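You operate a simulated robot arm through the tools that you are given. There is no shell and no other tool.

You are at the controls of a simulated robot arm. One attempt, no reset.

Task
Get the station running: side guard shut, power unlocked and on, reset, start.
Fine: in that order; the station's own reset and start buttons; one start.

The check looks at the end state, three seconds after you hand in, the way a careful person would. Anything else that was tipped, shoved, dropped, spilled or broken makes it a failure.

Robot
A 7-joint arm with a fingered hand, fixed in place. Base frame: the origin is at the foot of the arm, x ahead of it, y to its left, z up. Lengths are in m, angles in rad, forces in N, time in s.
With the tool pointing down near the work surface it reaches from about 0.1 to 0.84 m from the base axis. Its first joint turns from -1.204 to 3.002 rad. Payload 3.4 kg.
The tool frame sits at the grasp point between the pads (the TCP): z along the fingers, y along the line on which they close. The tips reach 0.039 m beyond it. The gripper opens to 0.18 m. The gripper's body begins 0.111 m behind the TCP. The gripper is a hand of 3 fingers: y runs from the thumb to the fingers, the wrist lies at [0, 0, -0.262] in the tool frame, and closing takes about 1.5 s.
Orientation is told as [roll, pitch, yaw] about the base's x, y, z axes, in that order, counted from this pose: with the fingers straight down and closing along the base's y, the tool's x points along the base's -x, its y along +y and its z along -z.

Tools
- The arm moves only by the tool drive_tool. Its argument "rows" is a list that holds one entry, the list of rows, each a list of 7 numbers: the shift along the tool's x, y, z in m, then the turn, a rotation vector about the tool's x, y, z in rad, then the closure, from 0 (fully open) to 1 (shut). In form: [[[x, y, z, rx, ry, rz, fingers], ...]]. A call has 1 to 20 rows; each row shifts and turns the commanded pose from where the row before left it, along the tool's axes as they then stand. A row lasts 0.2 s, in which the tool goes at most 0.05 m and 0.15 rad; a call with a longer step from one row to the next is refused whole, and so is a gripper value outside its range. A pose out of reach is approached as far as the arm can. The call stops where the force on the tool passes 40 N (or 10 N more than at its start, if that is more) or the arm is blocked; 0.2 s more then pass. The fingers move at their own pace (about 0.072 m/s each) and stop on an object; they squeeze with about 27 N. The grip force told is the motor's: it shows also when the fingers shut on nothing. Time passes only in rows, and 0.2 s behind the last, so rows that do not move let the fingers close. The reply holds the time, the measured pose of the TCP, the force on the tool along the base axes, the opening and the grip force, in the units named above and with some noise, with the torque about the TCP (base axes, N m) and any sound that the robot's microphone picked up, and new pictures: "views" is both (left out), scene, wrist or none.
- Cameras (640 x 400 px; columns grow to the right, rows downward): "scene" is fixed at [0.2205, 0.6504, 1.6155]; the picture's right is [-0.91, -0.41, 0.00], its down [-0.18, 0.41, -0.89] and it looks along [0.36, -0.82, -0.45] (base axes); focal length 347 px, centre (320, 200). "wrist" rides on the gripper at [0.063, -0.036, -0.128] in the tool frame; the picture's right is [0.50, 0.87, 0.00], its down [-0.75, 0.43, -0.49] and it looks along [-0.43, 0.25, 0.87] (tool axes); focal length 226 px, centre (320, 200). There is no depth. A picture from a camera that has moved, and an enlarged one, comes with that camera's place and axes in the base frame and with its lens.
- slide_trunk(by): slides the trunk up (or, below 0, down) by that many m; the arm rides with it, the base frame stays. It gives what a move gives, with no picture.
- preshape(shape): the hand has 3 fingers and takes this shape, open, in about a second: jaw (thumb against the fingers, like two jaws); tri (thumb and two fingers); tip (a fingertip pinch); poke (one finger out to press); point (the index stretched); flat (the hand flat); cup (the hand cupped); fist (a fist). The gripper value then closes the fingers along that shape, each until it touches; the sizes above hold for jaw. It gives what a move gives, with no picture.
- inspect(camera, box): a new picture of the part [left, top, right, bottom] of that camera's present view, enlarged. It takes no simulated time.
- sign_off(): hands the job in; it is judged then, once.

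Places have to be worked out from the pictures, the camera data and where the tool is seen. Open the gripper and draw the arm clear of the work before you hand the job in, unless the task says otherwise.

The tools are called after "Emit:" as name(argument=value, ...) on one line, values as JSON. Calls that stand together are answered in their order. drive_tool: Moves the arm, as the interface text tells. Its arguments: {"type":"object","properties":{"rows":{"type":"array","items":{"type":"array","items":{"type":"array","items":{"type":"number"}}}},"views":{"type":"string","enum":["both","scene","wrist","none"]}},"required":["rows"]} The other tools are called the same way: slide_trunk (by) slides the trunk up or down; preshape (shape) gives the hand a shape; inspect (camera, box) takes an enlarged picture of a part of a camera's view; sign_off () hands the job in.

At the start:

```text
time: 0.0
position: [0.5053, -0.139, 1.1544]
tool_rot: [0.001, 0.001, 0.002]
wrist_force: [-0.1, -0.4, 0.3]
ft_torque: [-0.03, 0.0, 0.01]
finger_gap: 0.1799
gripper_force: 0.1
shape: jaw
trunk travel left (down, up): [-0.09, 0.452]
```

scene: 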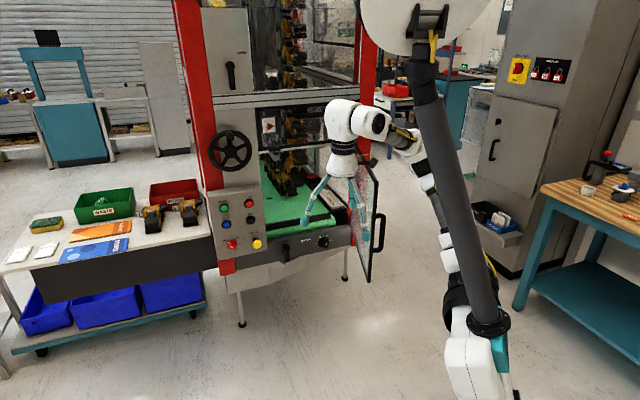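
wrist: 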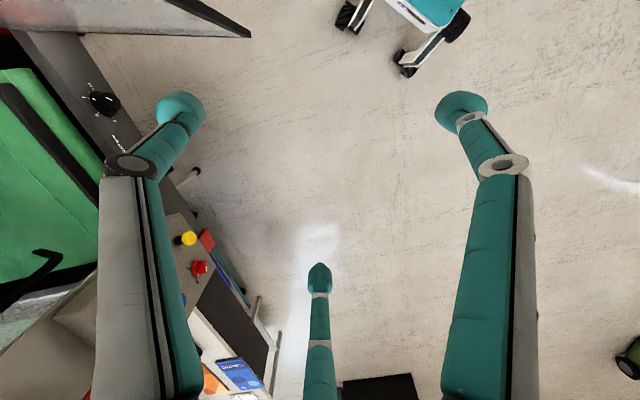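

I see a station with a red frame, a button panel, a handwheel, an open guard door on its right side, and a wall cabinet with a lockout (yellow/red switch and padlocks). I'll look closer before any movement.

Emit:
inspect(camera="scene", box=[190, 120, 290, 270])

Emit:
inspect(camera="scene", box=[290, 130, 400, 290])

Emit:
inspect(camera="scene", box=[460, 30, 640, 150])

Emit:
inspect(camera="scene", box=[170, 0, 390, 130])

Emit:
inspect(camera="scene", box=[230, 190, 390, 290])

Emit:
inspect(camera="wrist", box=[0, 0, 320, 400])

```text
2.67 times, centred on (240, 195) of scene
camera zoom: at [0.2205, 0.6504, 1.6155], right [-0.91, -0.41, 0.0], down [-0.18, 0.41, -0.89], along [0.36, -0.82, -0.45], focal length 926 px, centre (533, 213)
```

zoom: 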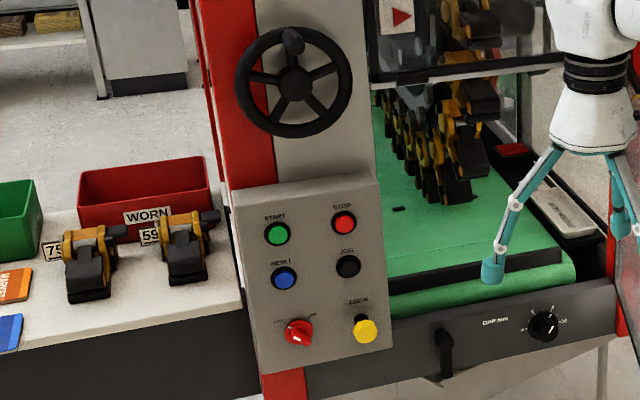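

```text
2.50 times, centred on (345, 210) of scene
camera zoom: at [0.2205, 0.6504, 1.6155], right [-0.91, -0.41, 0.0], down [-0.18, 0.41, -0.89], along [0.36, -0.82, -0.45], focal length 868 px, centre (258, 175)
```

zoom: 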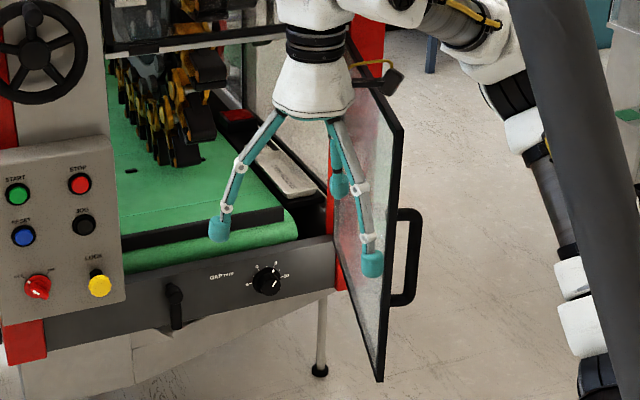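

```text
3.33 times, centred on (550, 90) of scene
camera zoom: at [0.2205, 0.6504, 1.6155], right [-0.91, -0.41, 0.0], down [-0.18, 0.41, -0.89], along [0.36, -0.82, -0.45], focal length 1157 px, centre (-447, 567)
```

zoom: 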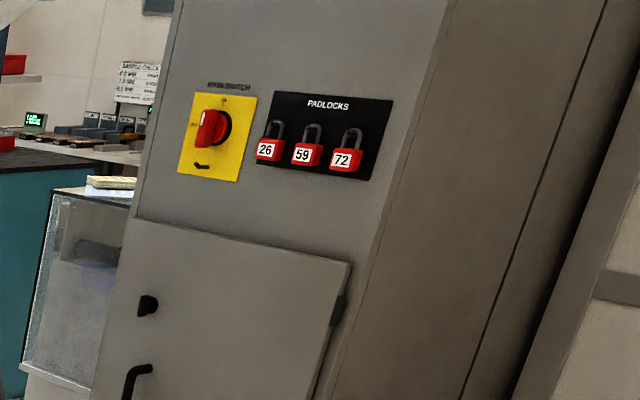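

```text
2.91 times, centred on (280, 65) of scene
camera zoom: at [0.2205, 0.6504, 1.6155], right [-0.91, -0.41, 0.0], down [-0.18, 0.41, -0.89], along [0.36, -0.82, -0.45], focal length 1010 px, centre (436, 593)
```

zoom: 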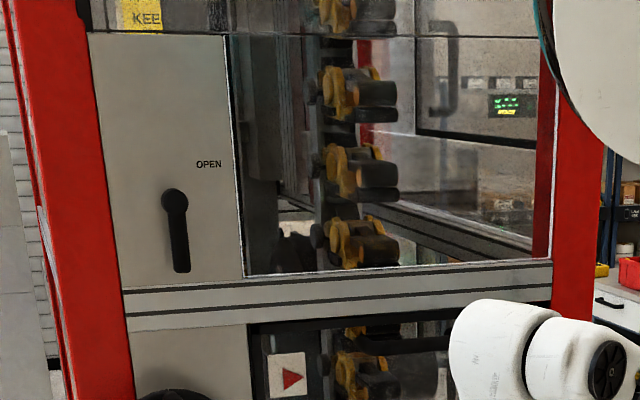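

```text
4.00 times, centred on (310, 240) of scene
camera zoom: at [0.2205, 0.6504, 1.6155], right [-0.91, -0.41, 0.0], down [-0.18, 0.41, -0.89], along [0.36, -0.82, -0.45], focal length 1388 px, centre (360, 40)
```

zoom: 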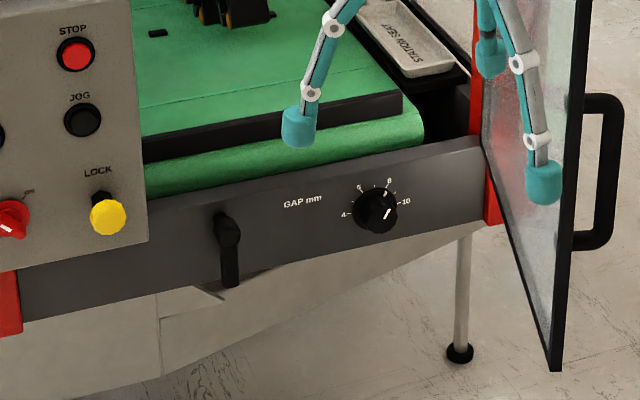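

```text
1.00 times, centred on (160, 200) of wrist (not enlarged: the box is as wide or as high as the picture)
camera zoom: at [0.4426, -0.1737, 1.2824], right [-0.5, 0.87, 0.0], down [0.75, 0.44, 0.49], along [0.42, 0.25, -0.87], focal length 226 px, centre (480, 200)
```

zoom: 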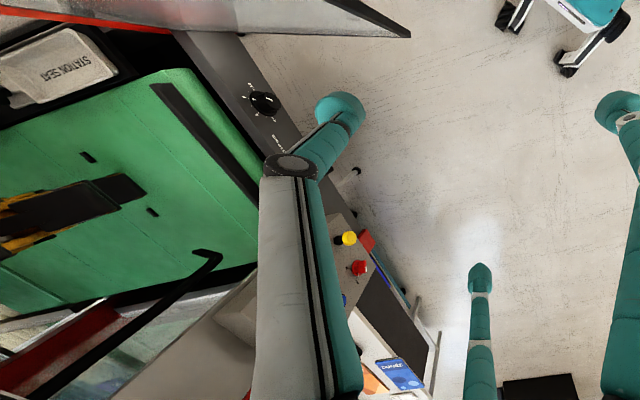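

I'll zoom in tighter on the button panel, the switch labels, the guard and the main switch.

Emit:
inspect(camera="scene", box=[212, 190, 272, 228])

Emit:
inspect(camera="scene", box=[212, 225, 272, 263])

Emit:
inspect(camera="scene", box=[505, 45, 575, 90])

Emit:
inspect(camera="scene", box=[330, 140, 400, 190])

Emit:
inspect(camera="scene", box=[330, 190, 400, 290])

Emit:
inspect(camera="scene", box=[0, 180, 220, 330])

Emit:
inspect(camera="scene", box=[540, 130, 640, 230])

Emit:
inspect(camera="scene", box=[400, 180, 540, 400])

```text
10.53 times, centred on (242, 209) of scene
camera zoom: at [0.2205, 0.6504, 1.6155], right [-0.91, -0.41, 0.0], down [-0.18, 0.41, -0.89], along [0.36, -0.82, -0.45], focal length 3653 px, centre (1141, 105)
```

zoom: 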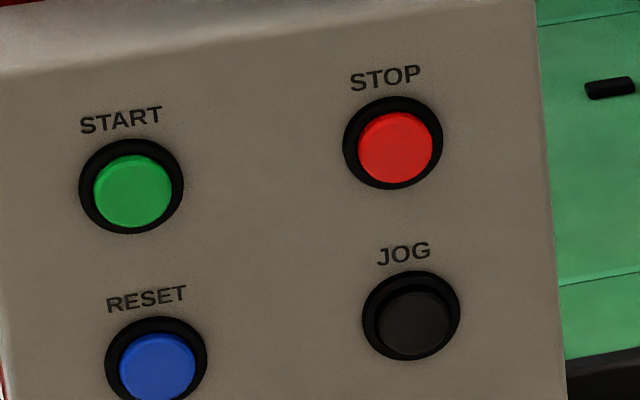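

```text
10.53 times, centred on (242, 244) of scene
camera zoom: at [0.2205, 0.6504, 1.6155], right [-0.91, -0.41, 0.0], down [-0.18, 0.41, -0.89], along [0.36, -0.82, -0.45], focal length 3653 px, centre (1141, -263)
```

zoom: 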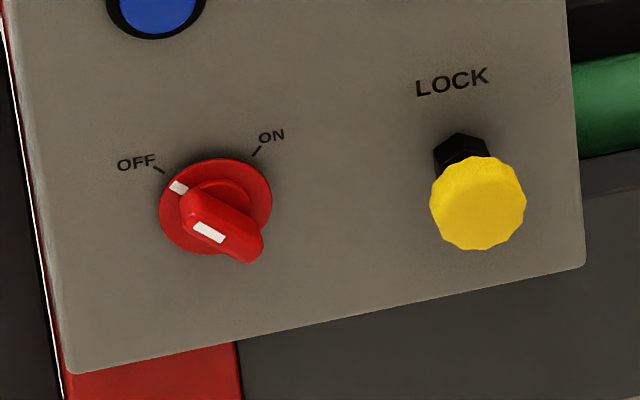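

```text
8.89 times, centred on (540, 68) of scene
camera zoom: at [0.2205, 0.6504, 1.6155], right [-0.91, -0.41, 0.0], down [-0.18, 0.41, -0.89], along [0.36, -0.82, -0.45], focal length 3085 px, centre (-1636, 1378)
```

zoom: 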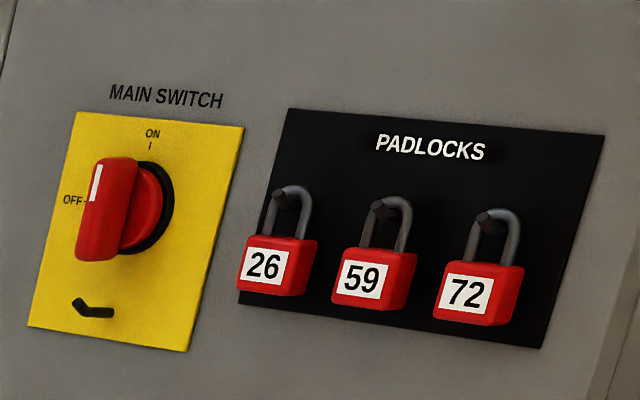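

```text
8.00 times, centred on (365, 165) of scene
camera zoom: at [0.2205, 0.6504, 1.6155], right [-0.91, -0.41, 0.0], down [-0.18, 0.41, -0.89], along [0.36, -0.82, -0.45], focal length 2776 px, centre (-40, 480)
```

zoom: 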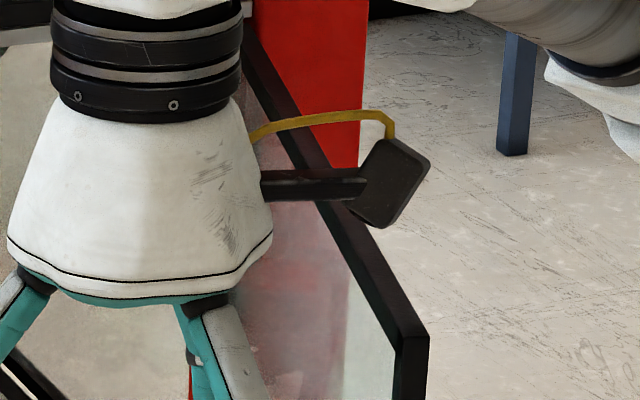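

```text
4.00 times, centred on (365, 240) of scene
camera zoom: at [0.2205, 0.6504, 1.6155], right [-0.91, -0.41, 0.0], down [-0.18, 0.41, -0.89], along [0.36, -0.82, -0.45], focal length 1388 px, centre (140, 40)
```

zoom: 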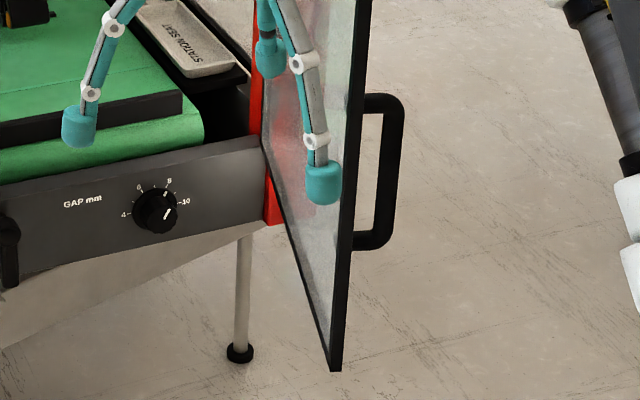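

```text
2.67 times, centred on (110, 255) of scene
camera zoom: at [0.2205, 0.6504, 1.6155], right [-0.91, -0.41, 0.0], down [-0.18, 0.41, -0.89], along [0.36, -0.82, -0.45], focal length 926 px, centre (880, 53)
```

zoom: 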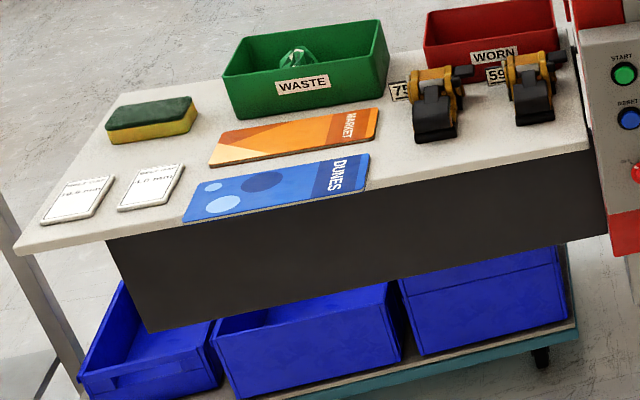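

```text
4.00 times, centred on (590, 180) of scene
camera zoom: at [0.2205, 0.6504, 1.6155], right [-0.91, -0.41, 0.0], down [-0.18, 0.41, -0.89], along [0.36, -0.82, -0.45], focal length 1388 px, centre (-760, 280)
```

zoom: 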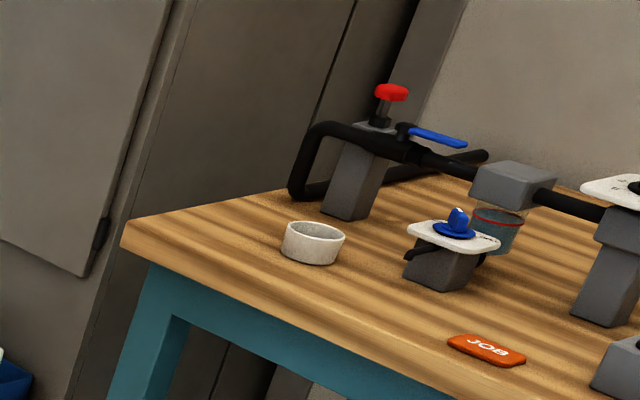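

```text
1.82 times, centred on (470, 290) of scene
camera zoom: at [0.2205, 0.6504, 1.6155], right [-0.91, -0.41, 0.0], down [-0.18, 0.41, -0.89], along [0.36, -0.82, -0.45], focal length 631 px, centre (47, 36)
```

zoom: 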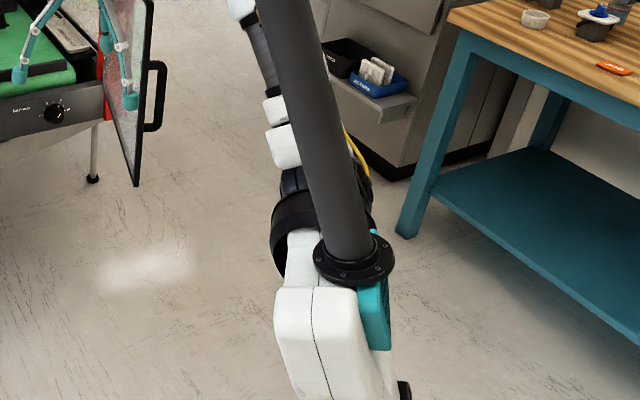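

I judge the guard to be the framed door hinged at the station's right front post, with its free edge near (0.45, -0.305) and z from about 0.81 to 1.19. I'll check how the arm links run and what the rest of the station looks like before moving.

Emit:
inspect(camera="scene", box=[310, 0, 510, 200])

Emit:
inspect(camera="scene", box=[240, 100, 350, 180])

Emit:
inspect(camera="wrist", box=[0, 0, 260, 110])

Emit:
inspect(camera="wrist", box=[150, 200, 290, 400])

Emit:
inspect(camera="scene", box=[270, 225, 350, 275])

Emit:
inspect(camera="scene", box=[200, 0, 380, 110])

```text
2.00 times, centred on (410, 100) of scene
camera zoom: at [0.2205, 0.6504, 1.6155], right [-0.91, -0.41, 0.0], down [-0.18, 0.41, -0.89], along [0.36, -0.82, -0.45], focal length 694 px, centre (140, 400)
```

zoom: 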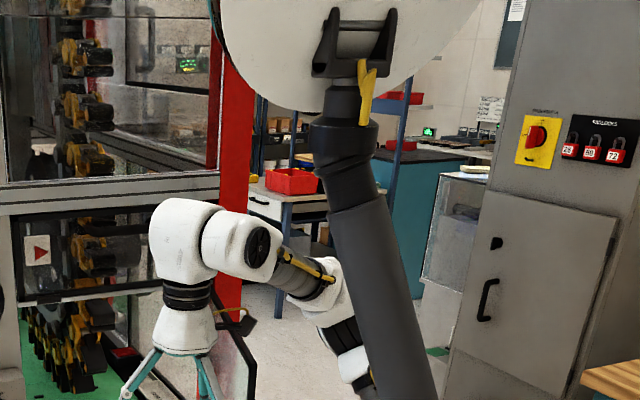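

```text
5.00 times, centred on (295, 140) of scene
camera zoom: at [0.2205, 0.6504, 1.6155], right [-0.91, -0.41, 0.0], down [-0.18, 0.41, -0.89], along [0.36, -0.82, -0.45], focal length 1735 px, centre (445, 500)
```

zoom: 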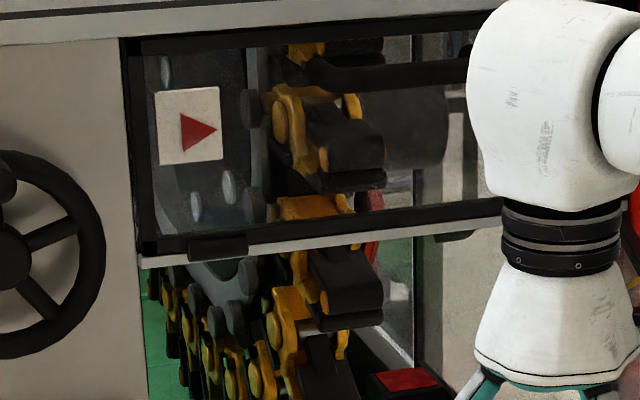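

```text
2.46 times, centred on (130, 55) of wrist
camera zoom: at [0.4426, -0.1737, 1.2824], right [-0.5, 0.87, 0.0], down [0.75, 0.44, 0.49], along [0.42, 0.25, -0.87], focal length 556 px, centre (788, 557)
```

zoom: 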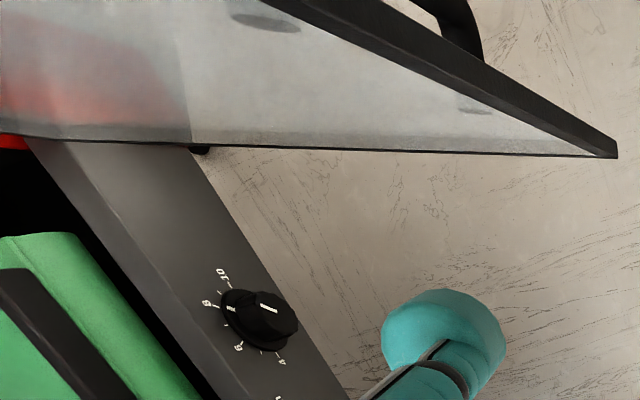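

```text
2.00 times, centred on (220, 300) of wrist
camera zoom: at [0.4426, -0.1737, 1.2824], right [-0.5, 0.87, 0.0], down [0.75, 0.44, 0.49], along [0.42, 0.25, -0.87], focal length 452 px, centre (520, 0)
```

zoom: 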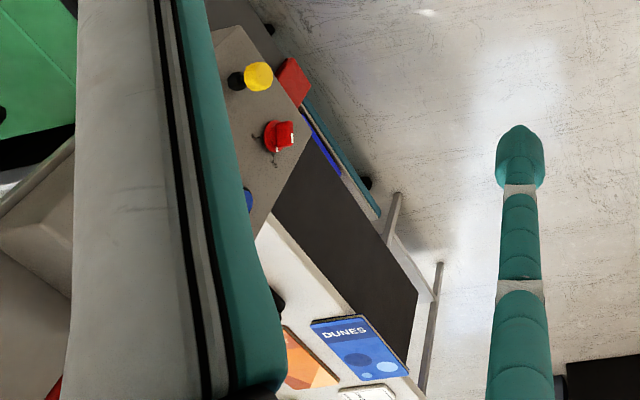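

```text
8.00 times, centred on (310, 250) of scene
camera zoom: at [0.2205, 0.6504, 1.6155], right [-0.91, -0.41, 0.0], down [-0.18, 0.41, -0.89], along [0.36, -0.82, -0.45], focal length 2776 px, centre (400, -200)
```

zoom: 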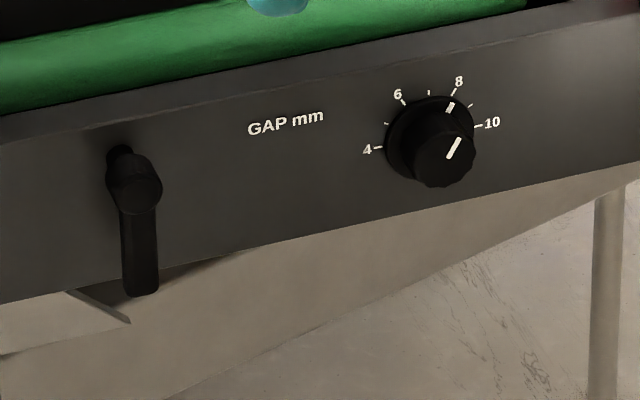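

```text
3.56 times, centred on (290, 55) of scene
camera zoom: at [0.2205, 0.6504, 1.6155], right [-0.91, -0.41, 0.0], down [-0.18, 0.41, -0.89], along [0.36, -0.82, -0.45], focal length 1234 px, centre (427, 716)
```

zoom: 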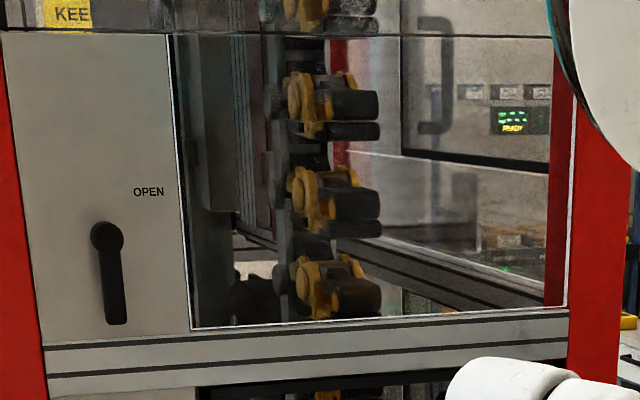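

The arm hangs clear of the door, and the guard swings from the right post to cover the opening beside the button panel, so it must be pushed from its handle side. First I'll close the fingers and raise the hand above the door's top at about 1.19.

Emit:
drive_tool(rows=[[[0, 0, -0.03, 0, 0, 0, 1], [0, 0, -0.03, 0, 0, 0, 1], [0, 0, -0.03, 0, 0, 0, 1], [0, 0, -0.03, 0, 0, 0, 1], [0, 0, -0.03, 0, 0, 0, 1], [0, 0, 0, 0, 0, 0, 1], [0, 0, 0, 0, 0, 0, 1], [0, 0, 0, 0, 0, 0, 1]]])

```text
time: 1.8
position: [0.5221, -0.09, 1.1866]
tool_rot: [0.0, -0.006, 0.002]
wrist_force: [-0.4, -0.6, -0.3]
ft_torque: [0.02, -0.02, 0.01]
finger_gap: 0.0
gripper_force: 27.0
shape: jaw
out of reach, approached as far as the arm can: row 1, 2, 3, 4, 5
trunk travel left (down, up): [-0.09, 0.452]
camera wrist: at [0.4582, -0.125, 1.3142], right [-0.5, 0.87, 0.0], down [0.75, 0.44, 0.5], along [0.43, 0.25, -0.87], focal length 226 px, centre (320, 200)
```

scene: 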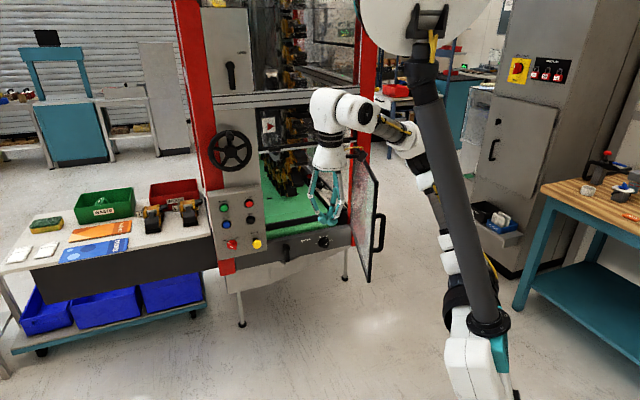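
wrist: 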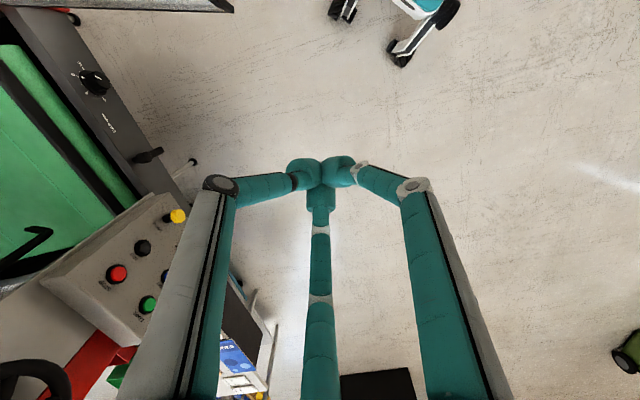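

Going up was out of the arm's reach, so it stopped at z 1.187. I'll raise the trunk instead, which carries the hand over the door's top.

Emit:
slide_trunk(by=0.15)

Emit:
inspect(camera="scene", box=[0, 0, 640, 400])

Emit:
inspect(camera="wrist", box=[0, 0, 640, 400])

```text
time: 3.5
position: [0.523, -0.0902, 1.3367]
tool_rot: [-0.003, -0.002, 0.0]
wrist_force: [0.1, 0.1, 0.4]
ft_torque: [0.01, 0.02, 0.03]
finger_gap: 0.0
gripper_force: 26.8
shape: jaw
trunk travel left (down, up): [-0.24, 0.302]
```

```text
1.00 times, centred on (320, 200) of scene (not enlarged: the box is as wide or as high as the picture)
camera zoom: at [0.2205, 0.6504, 1.6155], right [-0.91, -0.41, 0.0], down [-0.18, 0.41, -0.89], along [0.36, -0.82, -0.45], focal length 347 px, centre (320, 200)
```

zoom: 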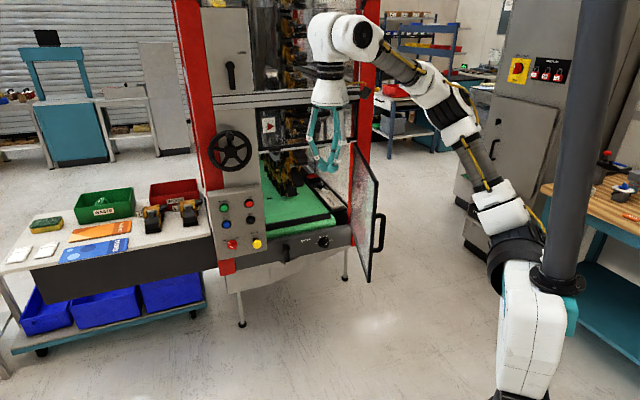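

```text
1.00 times, centred on (320, 200) of wrist (not enlarged: the box is as wide or as high as the picture)
camera zoom: at [0.4597, -0.1256, 1.4637], right [-0.5, 0.87, 0.0], down [0.75, 0.44, 0.49], along [0.43, 0.25, -0.87], focal length 226 px, centre (320, 200)
```

zoom: 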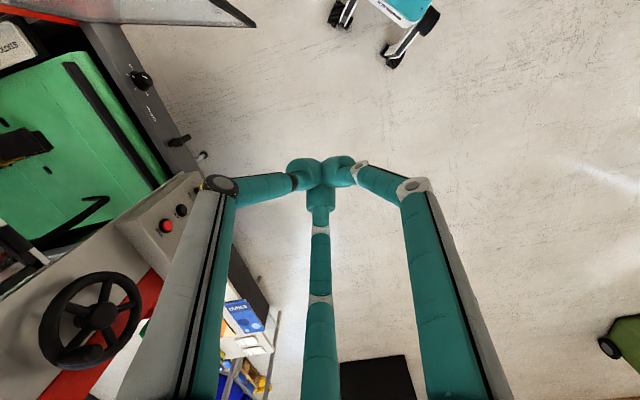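

The arm now stands clear with fingertips at about z 1.29. I'll move over the door to its handle side, near (0.37, -0.40).

Emit:
drive_tool(rows=[[[0.019, -0.039, 0, 0, 0, 0, 1], [0.019, -0.039, 0, 0, 0, 0, 1], [0.019, -0.039, 0, 0, 0, 0, 1], [0.019, -0.039, 0, 0, 0, 0, 1], [0.019, -0.039, 0, 0, 0, 0, 1], [0.019, -0.039, 0, 0, 0, 0, 1], [0.019, -0.039, 0, 0, 0, 0, 1], [0.019, -0.039, 0, 0, 0, 0, 1]]])

```text
time: 5.3
position: [0.4391, -0.3488, 1.2638]
tool_rot: [0.0, -0.001, 0.001]
wrist_force: [0.0, -0.2, 0.3]
ft_torque: [0.02, -0.01, 0.03]
finger_gap: 0.0
gripper_force: 26.9
shape: jaw
out of reach, approached as far as the arm can: row 5, 6, 7, 8
trunk travel left (down, up): [-0.24, 0.302]
camera wrist: at [0.3756, -0.3848, 1.3924], right [-0.5, 0.86, 0.0], down [0.75, 0.44, 0.49], along [0.43, 0.25, -0.87], focal length 226 px, centre (320, 200)
```

scene: 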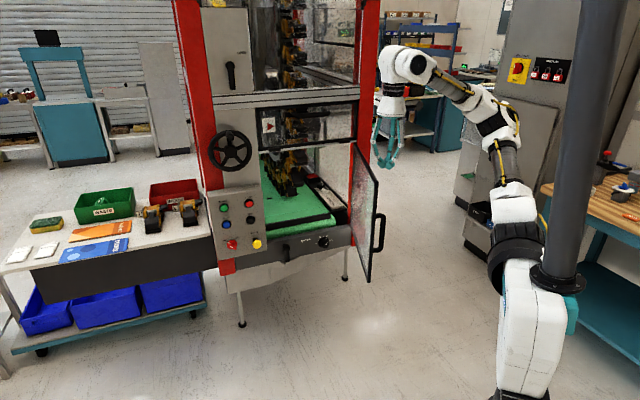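
wrist: 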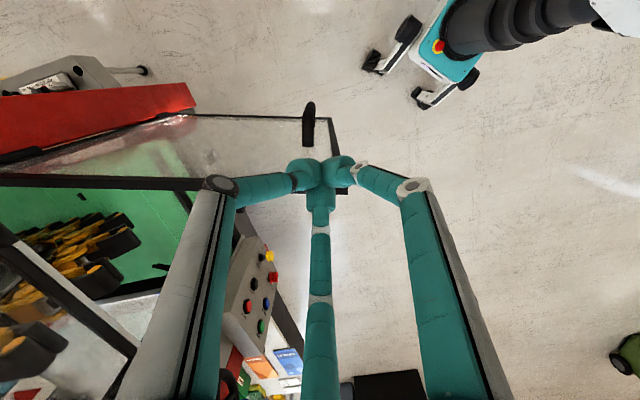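

The hand is at z 1.264, just outside the door plane and still above its top edge. I'll continue to -x, clear of the handle, before lowering.

Emit:
drive_tool(rows=[[[0.03, -0.01, 0, 0, 0, 0, 1], [0.03, -0.01, 0, 0, 0, 0, 1], [0.03, -0.01, 0, 0, 0, 0, 1], [0, 0, 0, 0, 0, 0, 1]]])

```text
time: 6.3
position: [0.3975, -0.337, 1.2264]
tool_rot: [-0.002, -0.001, 0.003]
wrist_force: [-0.5, 0.1, 0.0]
ft_torque: [-0.02, 0.04, -0.03]
finger_gap: 0.0
gripper_force: 26.5
shape: jaw
out of reach, approached as far as the arm can: row 1, 2, 3
trunk travel left (down, up): [-0.24, 0.302]
camera wrist: at [0.3343, -0.3729, 1.3542], right [-0.5, 0.87, 0.0], down [0.75, 0.44, 0.49], along [0.43, 0.25, -0.87], focal length 226 px, centre (320, 200)
```

scene: 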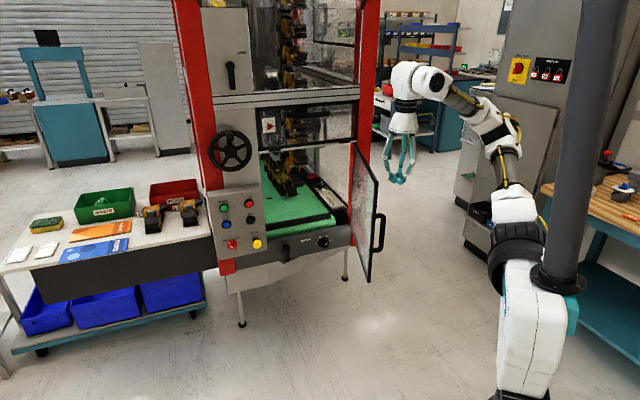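
wrist: 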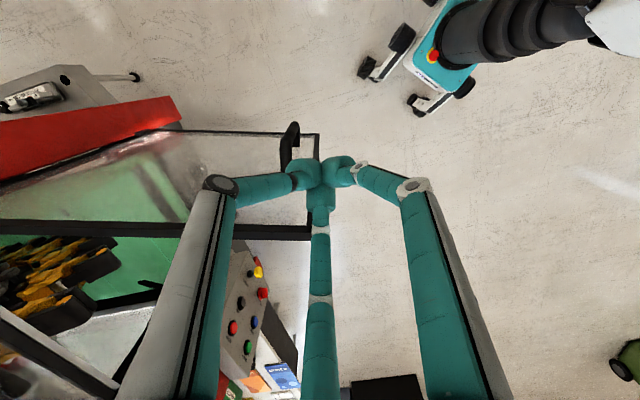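

The wrist view agrees with a free edge at (0.452, -0.31), and the fingers are about 6 cm outside the door plane. I'll lower them beside the door's upper frame, above the handle, while backing off a bit.

Emit:
drive_tool(rows=[[[0.01, -0.015, 0.02, 0, 0, 0, 1], [0.01, -0.015, 0.025, 0, 0, 0, 1], [0.01, -0.01, 0.025, 0, 0, 0, 1], [0.005, -0.005, 0.025, 0, 0, 0, 1], [0, 0, 0, 0, 0, 0, 1]]])

```text
time: 7.5
position: [0.3695, -0.378, 1.128]
tool_rot: [-0.002, -0.005, 0.001]
wrist_force: [-0.2, 0.1, -0.3]
ft_torque: [0.02, -0.01, 0.01]
finger_gap: 0.0
gripper_force: 26.7
shape: jaw
out of reach, approached as far as the arm can: row 1, 2
trunk travel left (down, up): [-0.24, 0.302]
camera wrist: at [0.3059, -0.4136, 1.2548], right [-0.5, 0.87, 0.0], down [0.75, 0.44, 0.49], along [0.43, 0.24, -0.87], focal length 226 px, centre (320, 200)
```

scene: 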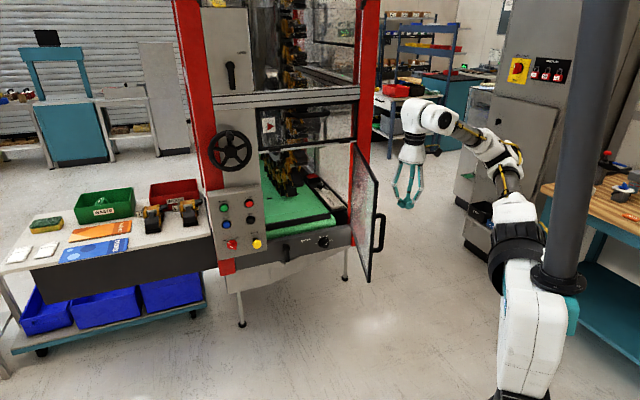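
wrist: 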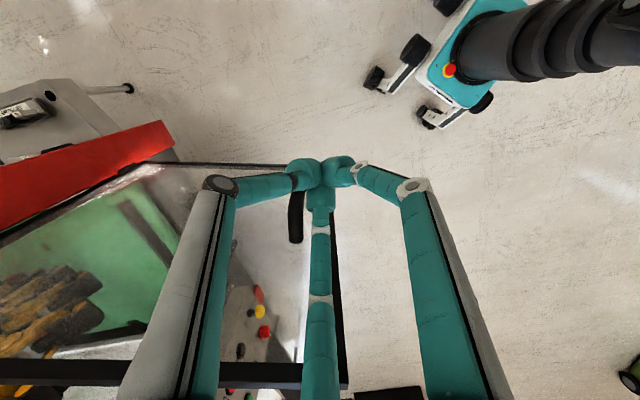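

The fingers are beside the upper outer frame of the guard, about 2 cm in from its free edge and 10 cm off it. I'll push it in the +x direction along an arc around the hinge.

Emit:
drive_tool(rows=[[[-0.021, 0.003, 0, 0, 0, 0, 1], [-0.021, 0.003, 0, 0, 0, 0, 1], [-0.021, 0.006, 0, 0, 0, 0, 1], [-0.021, 0.01, 0, 0, 0, 0, 1], [-0.023, 0.012, 0, 0, 0, 0, 1], [-0.023, 0.012, 0, 0, 0, 0, 1], [-0.02, 0.007, 0, 0, 0, 0, 1], [-0.02, 0.007, 0, 0, 0, 0, 1]]])

```text
time: 9.3
position: [0.5422, -0.3194, 1.1269]
tool_rot: [-0.002, -0.002, 0.001]
wrist_force: [-0.2, 0.4, 0.0]
ft_torque: [0.0, 0.0, 0.0]
finger_gap: 0.0001
gripper_force: 27.7
shape: jaw
trunk travel left (down, up): [-0.24, 0.302]
camera wrist: at [0.4787, -0.3554, 1.2548], right [-0.5, 0.87, 0.0], down [0.75, 0.44, 0.49], along [0.43, 0.24, -0.87], focal length 226 px, centre (320, 200)
```

scene: 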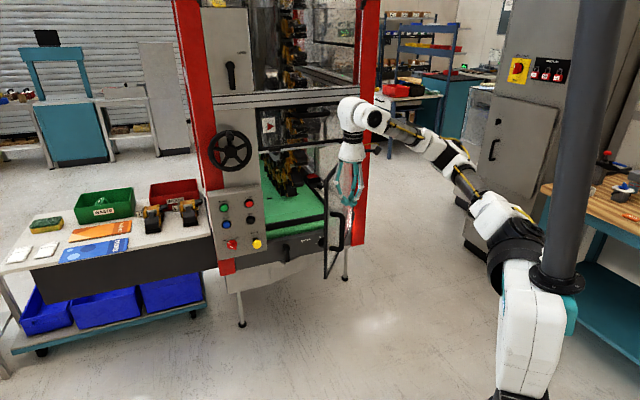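
wrist: 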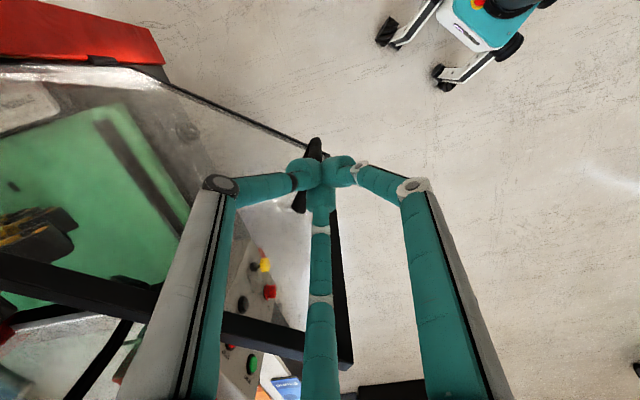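

The guard is swinging smoothly with almost no force. I'll continue the arc and watch for a reach limit.

Emit:
drive_tool(rows=[[[-0.02, 0.005, 0, 0, 0, 0, 1], [-0.02, 0.005, 0, 0, 0, 0, 1], [-0.02, 0.004, 0, 0, 0, 0, 1], [-0.02, 0.003, 0, 0, 0, 0, 1], [-0.022, 0.0, 0, 0, -0.05, 0, 1], [-0.022, 0.0, 0, 0, -0.05, 0, 1], [-0.022, -0.002, 0, 0, -0.05, 0, 1]]])

```text
time: 10.9
position: [0.6853, -0.3028, 1.131]
tool_rot: [-0.002, -0.152, 0.002]
wrist_force: [0.4, -0.7, 0.4]
ft_torque: [-0.01, 0.01, -0.05]
finger_gap: 0.0
gripper_force: 27.1
shape: jaw
trunk travel left (down, up): [-0.24, 0.302]
camera wrist: at [0.603, -0.3376, 1.2484], right [-0.5, 0.86, -0.08], down [0.67, 0.44, 0.6], along [0.55, 0.25, -0.8], focal length 226 px, centre (320, 200)
```

scene: 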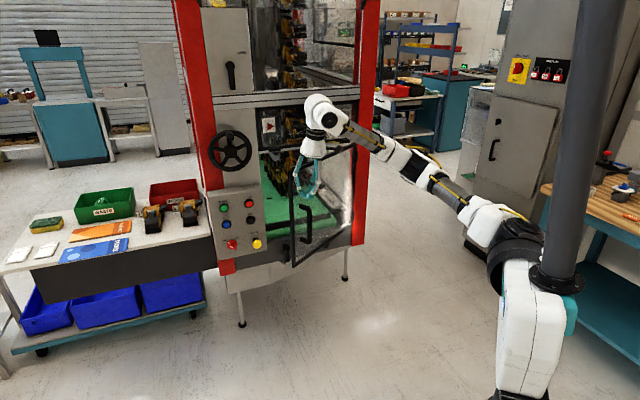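
wrist: 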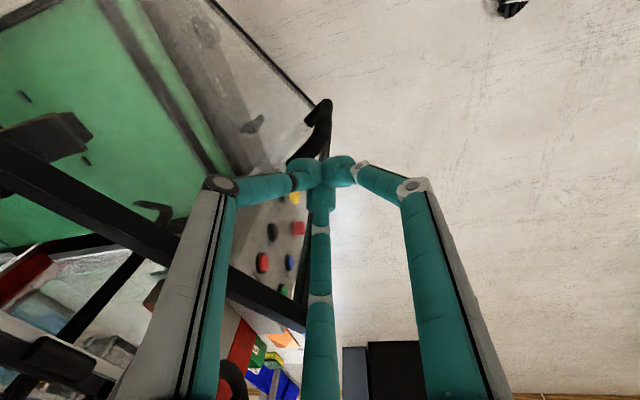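

The door is most of the way round. Before finishing I'll back off slightly and turn and tilt the hand, so the last push comes from the fingertips along the station's normal and the palm stays clear of the frame.

Emit:
drive_tool(rows=[[[0.025, 0, -0.004, 0, 0, 0, 1], [0.025, 0, -0.004, 0, 0, 0, 1], [0, 0, 0, 0.0195, 0, 0.1294, 1], [0, 0, 0, 0.0195, 0, 0.1294, 1], [0, 0, 0, 0.0195, 0, 0.1294, 1], [0, 0, 0, 0.0195, 0, 0.1294, 1], [0, 0, 0, 0, -0.13, 0, 1], [0, 0, 0, 0, -0.13, 0, 1], [0, 0, 0, 0, -0.13, 0, 1], [0, 0, 0, 0, -0.13, 0, 1], [0, 0, 0, 0, -0.13, 0, 1], [0, 0, 0, 0, -0.13, 0, 1], [0, 0, 0, 0, -0.13, 0, 1]]])

```text
time: 13.8
position: [0.6338, -0.3036, 1.1327]
tool_rot: [0.0, -1.066, -0.521]
wrist_force: [-0.1, -1.2, 0.2]
ft_torque: [-0.03, -0.02, 0.01]
finger_gap: 0.0
gripper_force: 26.7
shape: jaw
trunk travel left (down, up): [-0.24, 0.302]
camera wrist: at [0.4926, -0.2628, 1.1396], right [0.22, 0.87, -0.44], down [0.16, 0.41, 0.9], along [0.96, -0.27, -0.05], focal length 226 px, centre (320, 200)
```

scene: 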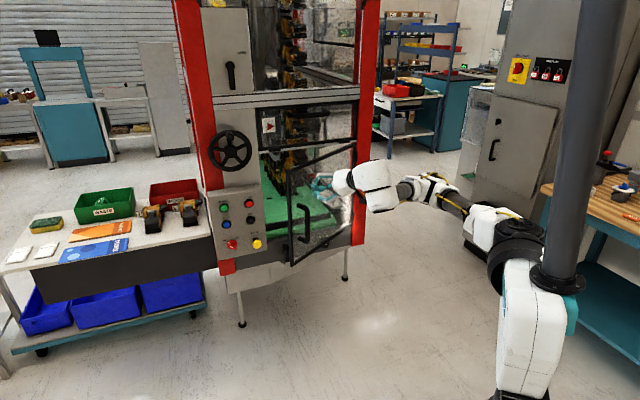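
wrist: 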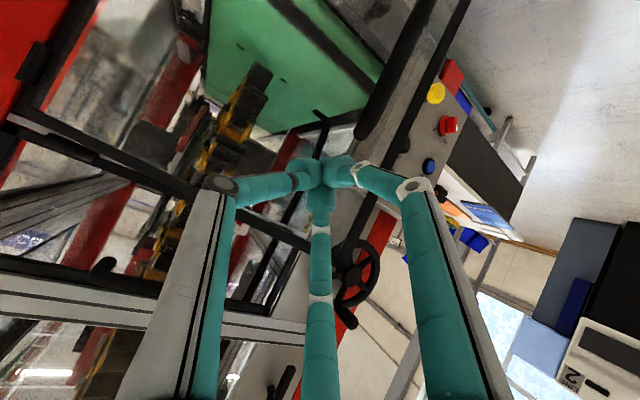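

The guard is now at roughly 76°, needing about 16° more. I'll push with the fingertips toward the closed plane, slowing at the end.

Emit:
drive_tool(rows=[[[-0.0106, 0.0022, 0.0191, 0, 0, 0, 1], [-0.0106, 0.0022, 0.0191, 0, 0, 0, 1], [-0.0106, 0.0022, 0.0191, 0, 0, 0, 1], [-0.0106, 0.0022, 0.0191, 0, 0, 0, 1], [-0.0106, 0.0022, 0.0191, 0, 0, 0, 1], [-0.0053, 0.0011, 0.0095, 0, 0, 0, 1], [-0.0053, 0.0011, 0.0095, 0, 0, 0, 1], [-0.0053, 0.0011, 0.0095, 0, 0, 0, 1]]])

```text
time: 15.6
position: [0.7648, -0.3616, 1.1343]
tool_rot: [-0.002, -1.064, -0.52]
wrist_force: [0.1, -0.2, -0.6]
ft_torque: [0.0, 0.01, -0.03]
finger_gap: 0.0
gripper_force: 27.6
shape: jaw
trunk travel left (down, up): [-0.24, 0.302]
camera wrist: at [0.6236, -0.3219, 1.1405], right [0.22, 0.87, -0.44], down [0.16, 0.41, 0.9], along [0.96, -0.27, -0.05], focal length 226 px, centre (320, 200)
```

scene: 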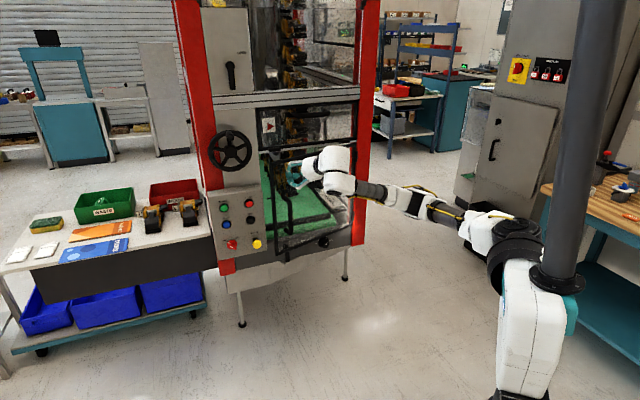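
wrist: 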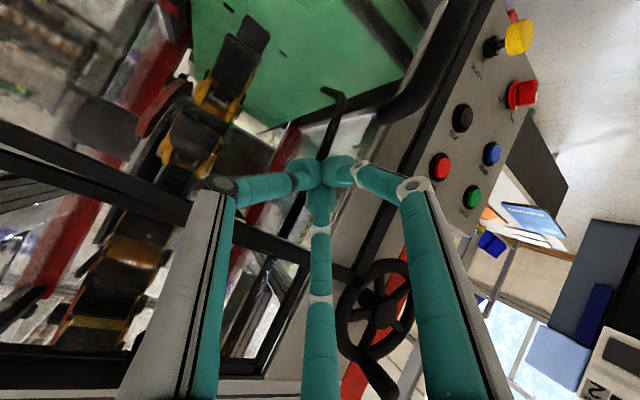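

The guard appears nearly shut. I'll check the gap at its free edge before the final push.

Emit:
inspect(camera="scene", box=[230, 130, 380, 270])

Emit:
inspect(camera="wrist", box=[300, 0, 580, 280])

```text
2.86 times, centred on (305, 200) of scene
camera zoom: at [0.2205, 0.6504, 1.6155], right [-0.91, -0.41, 0.0], down [-0.18, 0.41, -0.89], along [0.36, -0.82, -0.45], focal length 992 px, centre (363, 200)
```

zoom: 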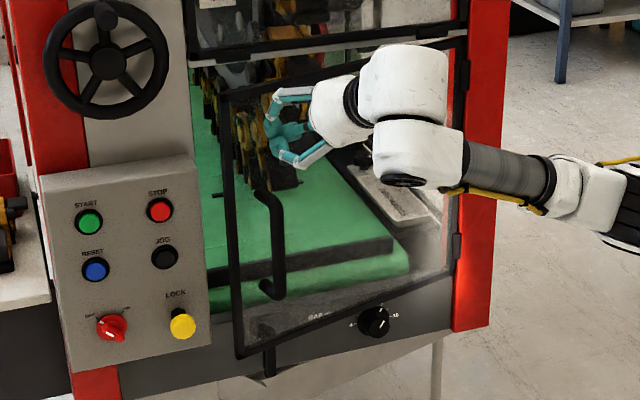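

```text
1.43 times, centred on (440, 140) of wrist
camera zoom: at [0.6236, -0.3219, 1.1405], right [0.22, 0.87, -0.44], down [0.16, 0.41, 0.9], along [0.96, -0.27, -0.05], focal length 323 px, centre (149, 286)
```

zoom: 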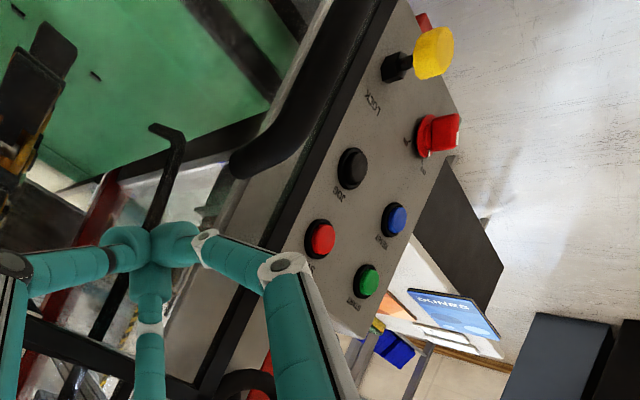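

The free edge is still a couple of centimetres short. I'll push slowly along the station's inward normal until contact force or a latch sound appears.

Emit:
drive_tool(rows=[[[-0.0039, 0, 0.007, 0, 0, 0, 1], [-0.0039, 0, 0.007, 0, 0, 0, 1], [-0.0039, 0, 0.007, 0, 0, 0, 1], [-0.0039, 0, 0.007, 0, 0, 0, 1], [-0.0039, 0, 0.007, 0, 0, 0, 1], [0, 0, 0, 0, 0, 0, 1]]])

```text
time: 16.9
position: [0.7999, -0.3806, 1.1322]
tool_rot: [-0.001, -1.063, -0.521]
wrist_force: [0.4, 0.7, 0.1]
ft_torque: [0.01, -0.02, -0.01]
finger_gap: 0.0001
gripper_force: 27.2
shape: jaw
trunk travel left (down, up): [-0.24, 0.302]
camera wrist: at [0.6583, -0.3411, 1.1395], right [0.22, 0.87, -0.44], down [0.16, 0.41, 0.9], along [0.96, -0.27, -0.05], focal length 226 px, centre (320, 200)
```

scene: 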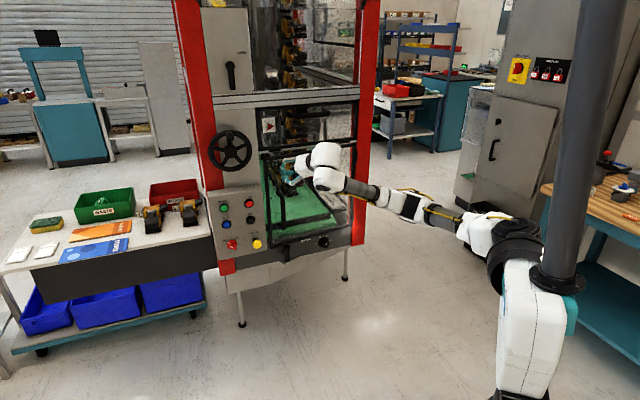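
wrist: 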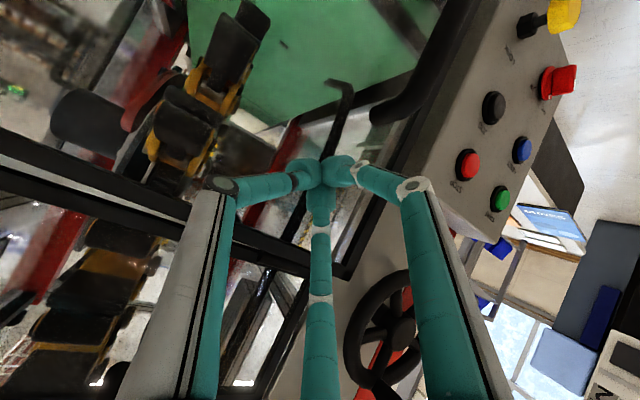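

The guard has moved further in, still with no resistance. I'll keep pushing gently along the same direction.

Emit:
drive_tool(rows=[[[-0.0039, 0, 0.007, 0, 0, 0, 1], [-0.0039, 0, 0.007, 0, 0, 0, 1], [-0.0039, 0, 0.007, 0, 0, 0, 1], [-0.0039, 0, 0.007, 0, 0, 0, 1], [0, 0, 0, 0, 0, 0, 1]]])

Emit:
inspect(camera="scene", box=[230, 130, 380, 270])

```text
time: 18.1
position: [0.8279, -0.3982, 1.1321]
tool_rot: [0.0, -1.064, -0.522]
wrist_force: [-0.2, -0.3, -0.4]
ft_torque: [0.01, 0.02, 0.01]
finger_gap: 0.0
gripper_force: 27.3
shape: jaw
trunk travel left (down, up): [-0.24, 0.302]
camera wrist: at [0.6852, -0.3574, 1.1397], right [0.22, 0.87, -0.44], down [0.16, 0.41, 0.9], along [0.96, -0.27, -0.05], focal length 226 px, centre (320, 200)
```

scene: 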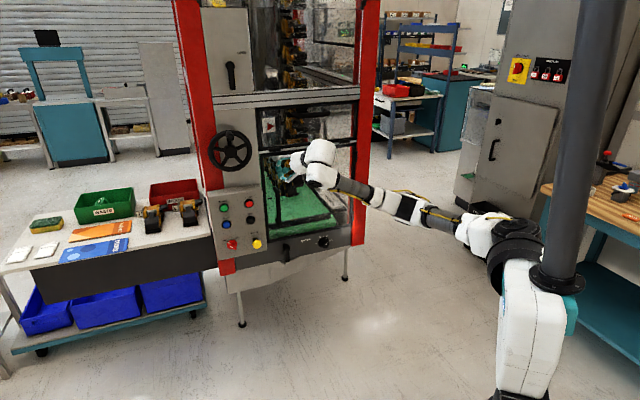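
wrist: 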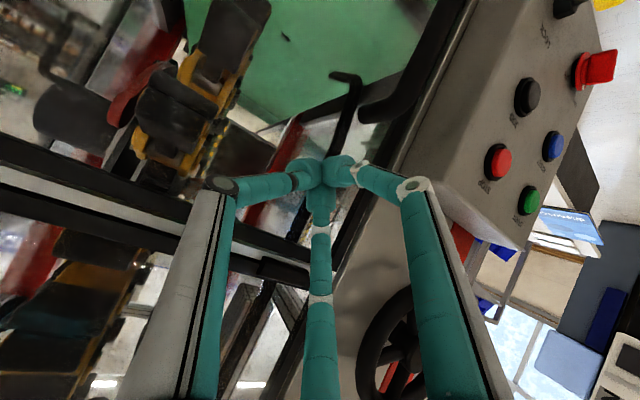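

```text
2.86 times, centred on (305, 200) of scene
camera zoom: at [0.2205, 0.6504, 1.6155], right [-0.91, -0.41, 0.0], down [-0.18, 0.41, -0.89], along [0.36, -0.82, -0.45], focal length 992 px, centre (363, 200)
```

zoom: 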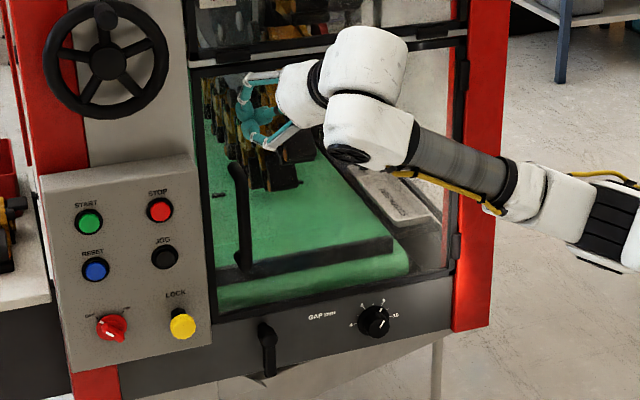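

The guard now looks flush with the frame, but I've felt no stop yet. A few more small pushes should confirm it.

Emit:
drive_tool(rows=[[[-0.0022, 0, 0.004, 0, 0, 0, 1], [-0.0022, 0, 0.004, 0, 0, 0, 1], [-0.0022, 0, 0.004, 0, 0, 0, 1], [-0.0022, 0, 0.004, 0, 0, 0, 1], [0, 0, 0, 0, 0, 0, 1]]])

Emit:
inspect(camera="scene", box=[230, 130, 380, 270])

```text
time: 19.4
position: [0.8406, -0.4041, 1.1309]
tool_rot: [-0.003, -1.064, -0.518]
wrist_force: [-15.5, 10.2, -2.4]
ft_torque: [0.16, 0.3, 0.0]
finger_gap: 0.0002
gripper_force: 27.3
shape: jaw
trunk travel left (down, up): [-0.24, 0.302]
camera wrist: at [0.6987, -0.3641, 1.1391], right [0.22, 0.87, -0.44], down [0.16, 0.41, 0.9], along [0.96, -0.27, -0.05], focal length 226 px, centre (320, 200)
```

scene: 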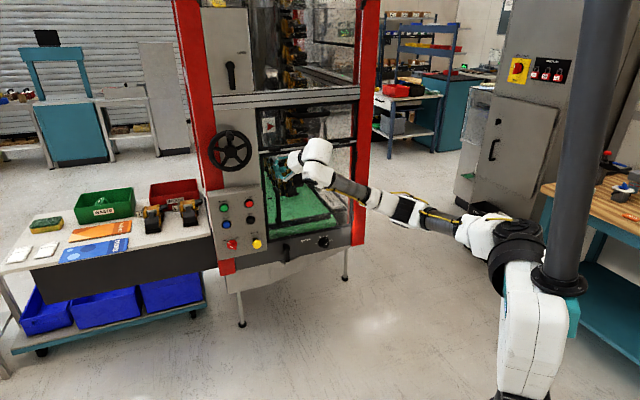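
wrist: 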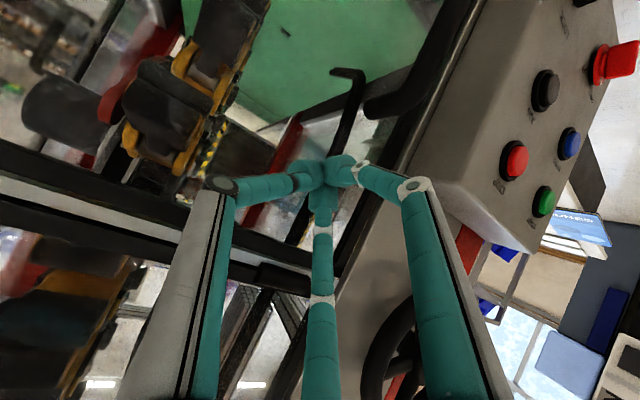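

```text
2.86 times, centred on (305, 200) of scene
camera zoom: at [0.2205, 0.6504, 1.6155], right [-0.91, -0.41, 0.0], down [-0.18, 0.41, -0.89], along [0.36, -0.82, -0.45], focal length 992 px, centre (363, 200)
```

zoom: 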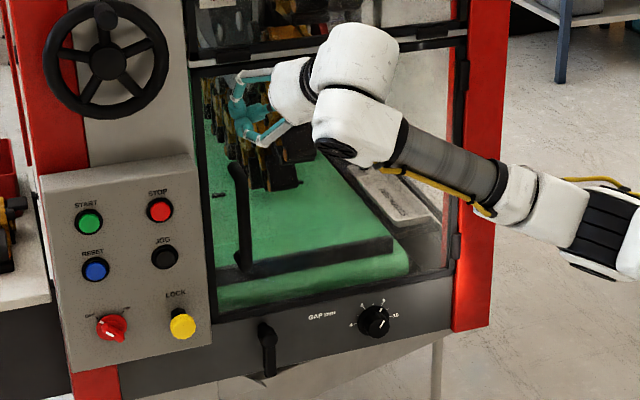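

About 18 N of resistance means the guard is on its stop. I'll push slightly harder in case there is a latch, then back off and check it stays shut.

Emit:
drive_tool(rows=[[[-0.0011, 0, 0.002, 0, 0, 0, 1], [-0.0011, 0, 0.002, 0, 0, 0, 1], [0, 0, 0, 0, 0, 0, 1], [0, 0, 0, 0, 0, 0, 1]]], views="none")

```text
time: 20.4
position: [0.8452, -0.4028, 1.1339]
tool_rot: [-0.006, -1.064, -0.513]
wrist_force: [-27.4, 26.8, -8.0]
ft_torque: [0.04, -0.09, -0.53]
finger_gap: 0.0001
gripper_force: 27.0
shape: jaw
trunk travel left (down, up): [-0.24, 0.302]
```

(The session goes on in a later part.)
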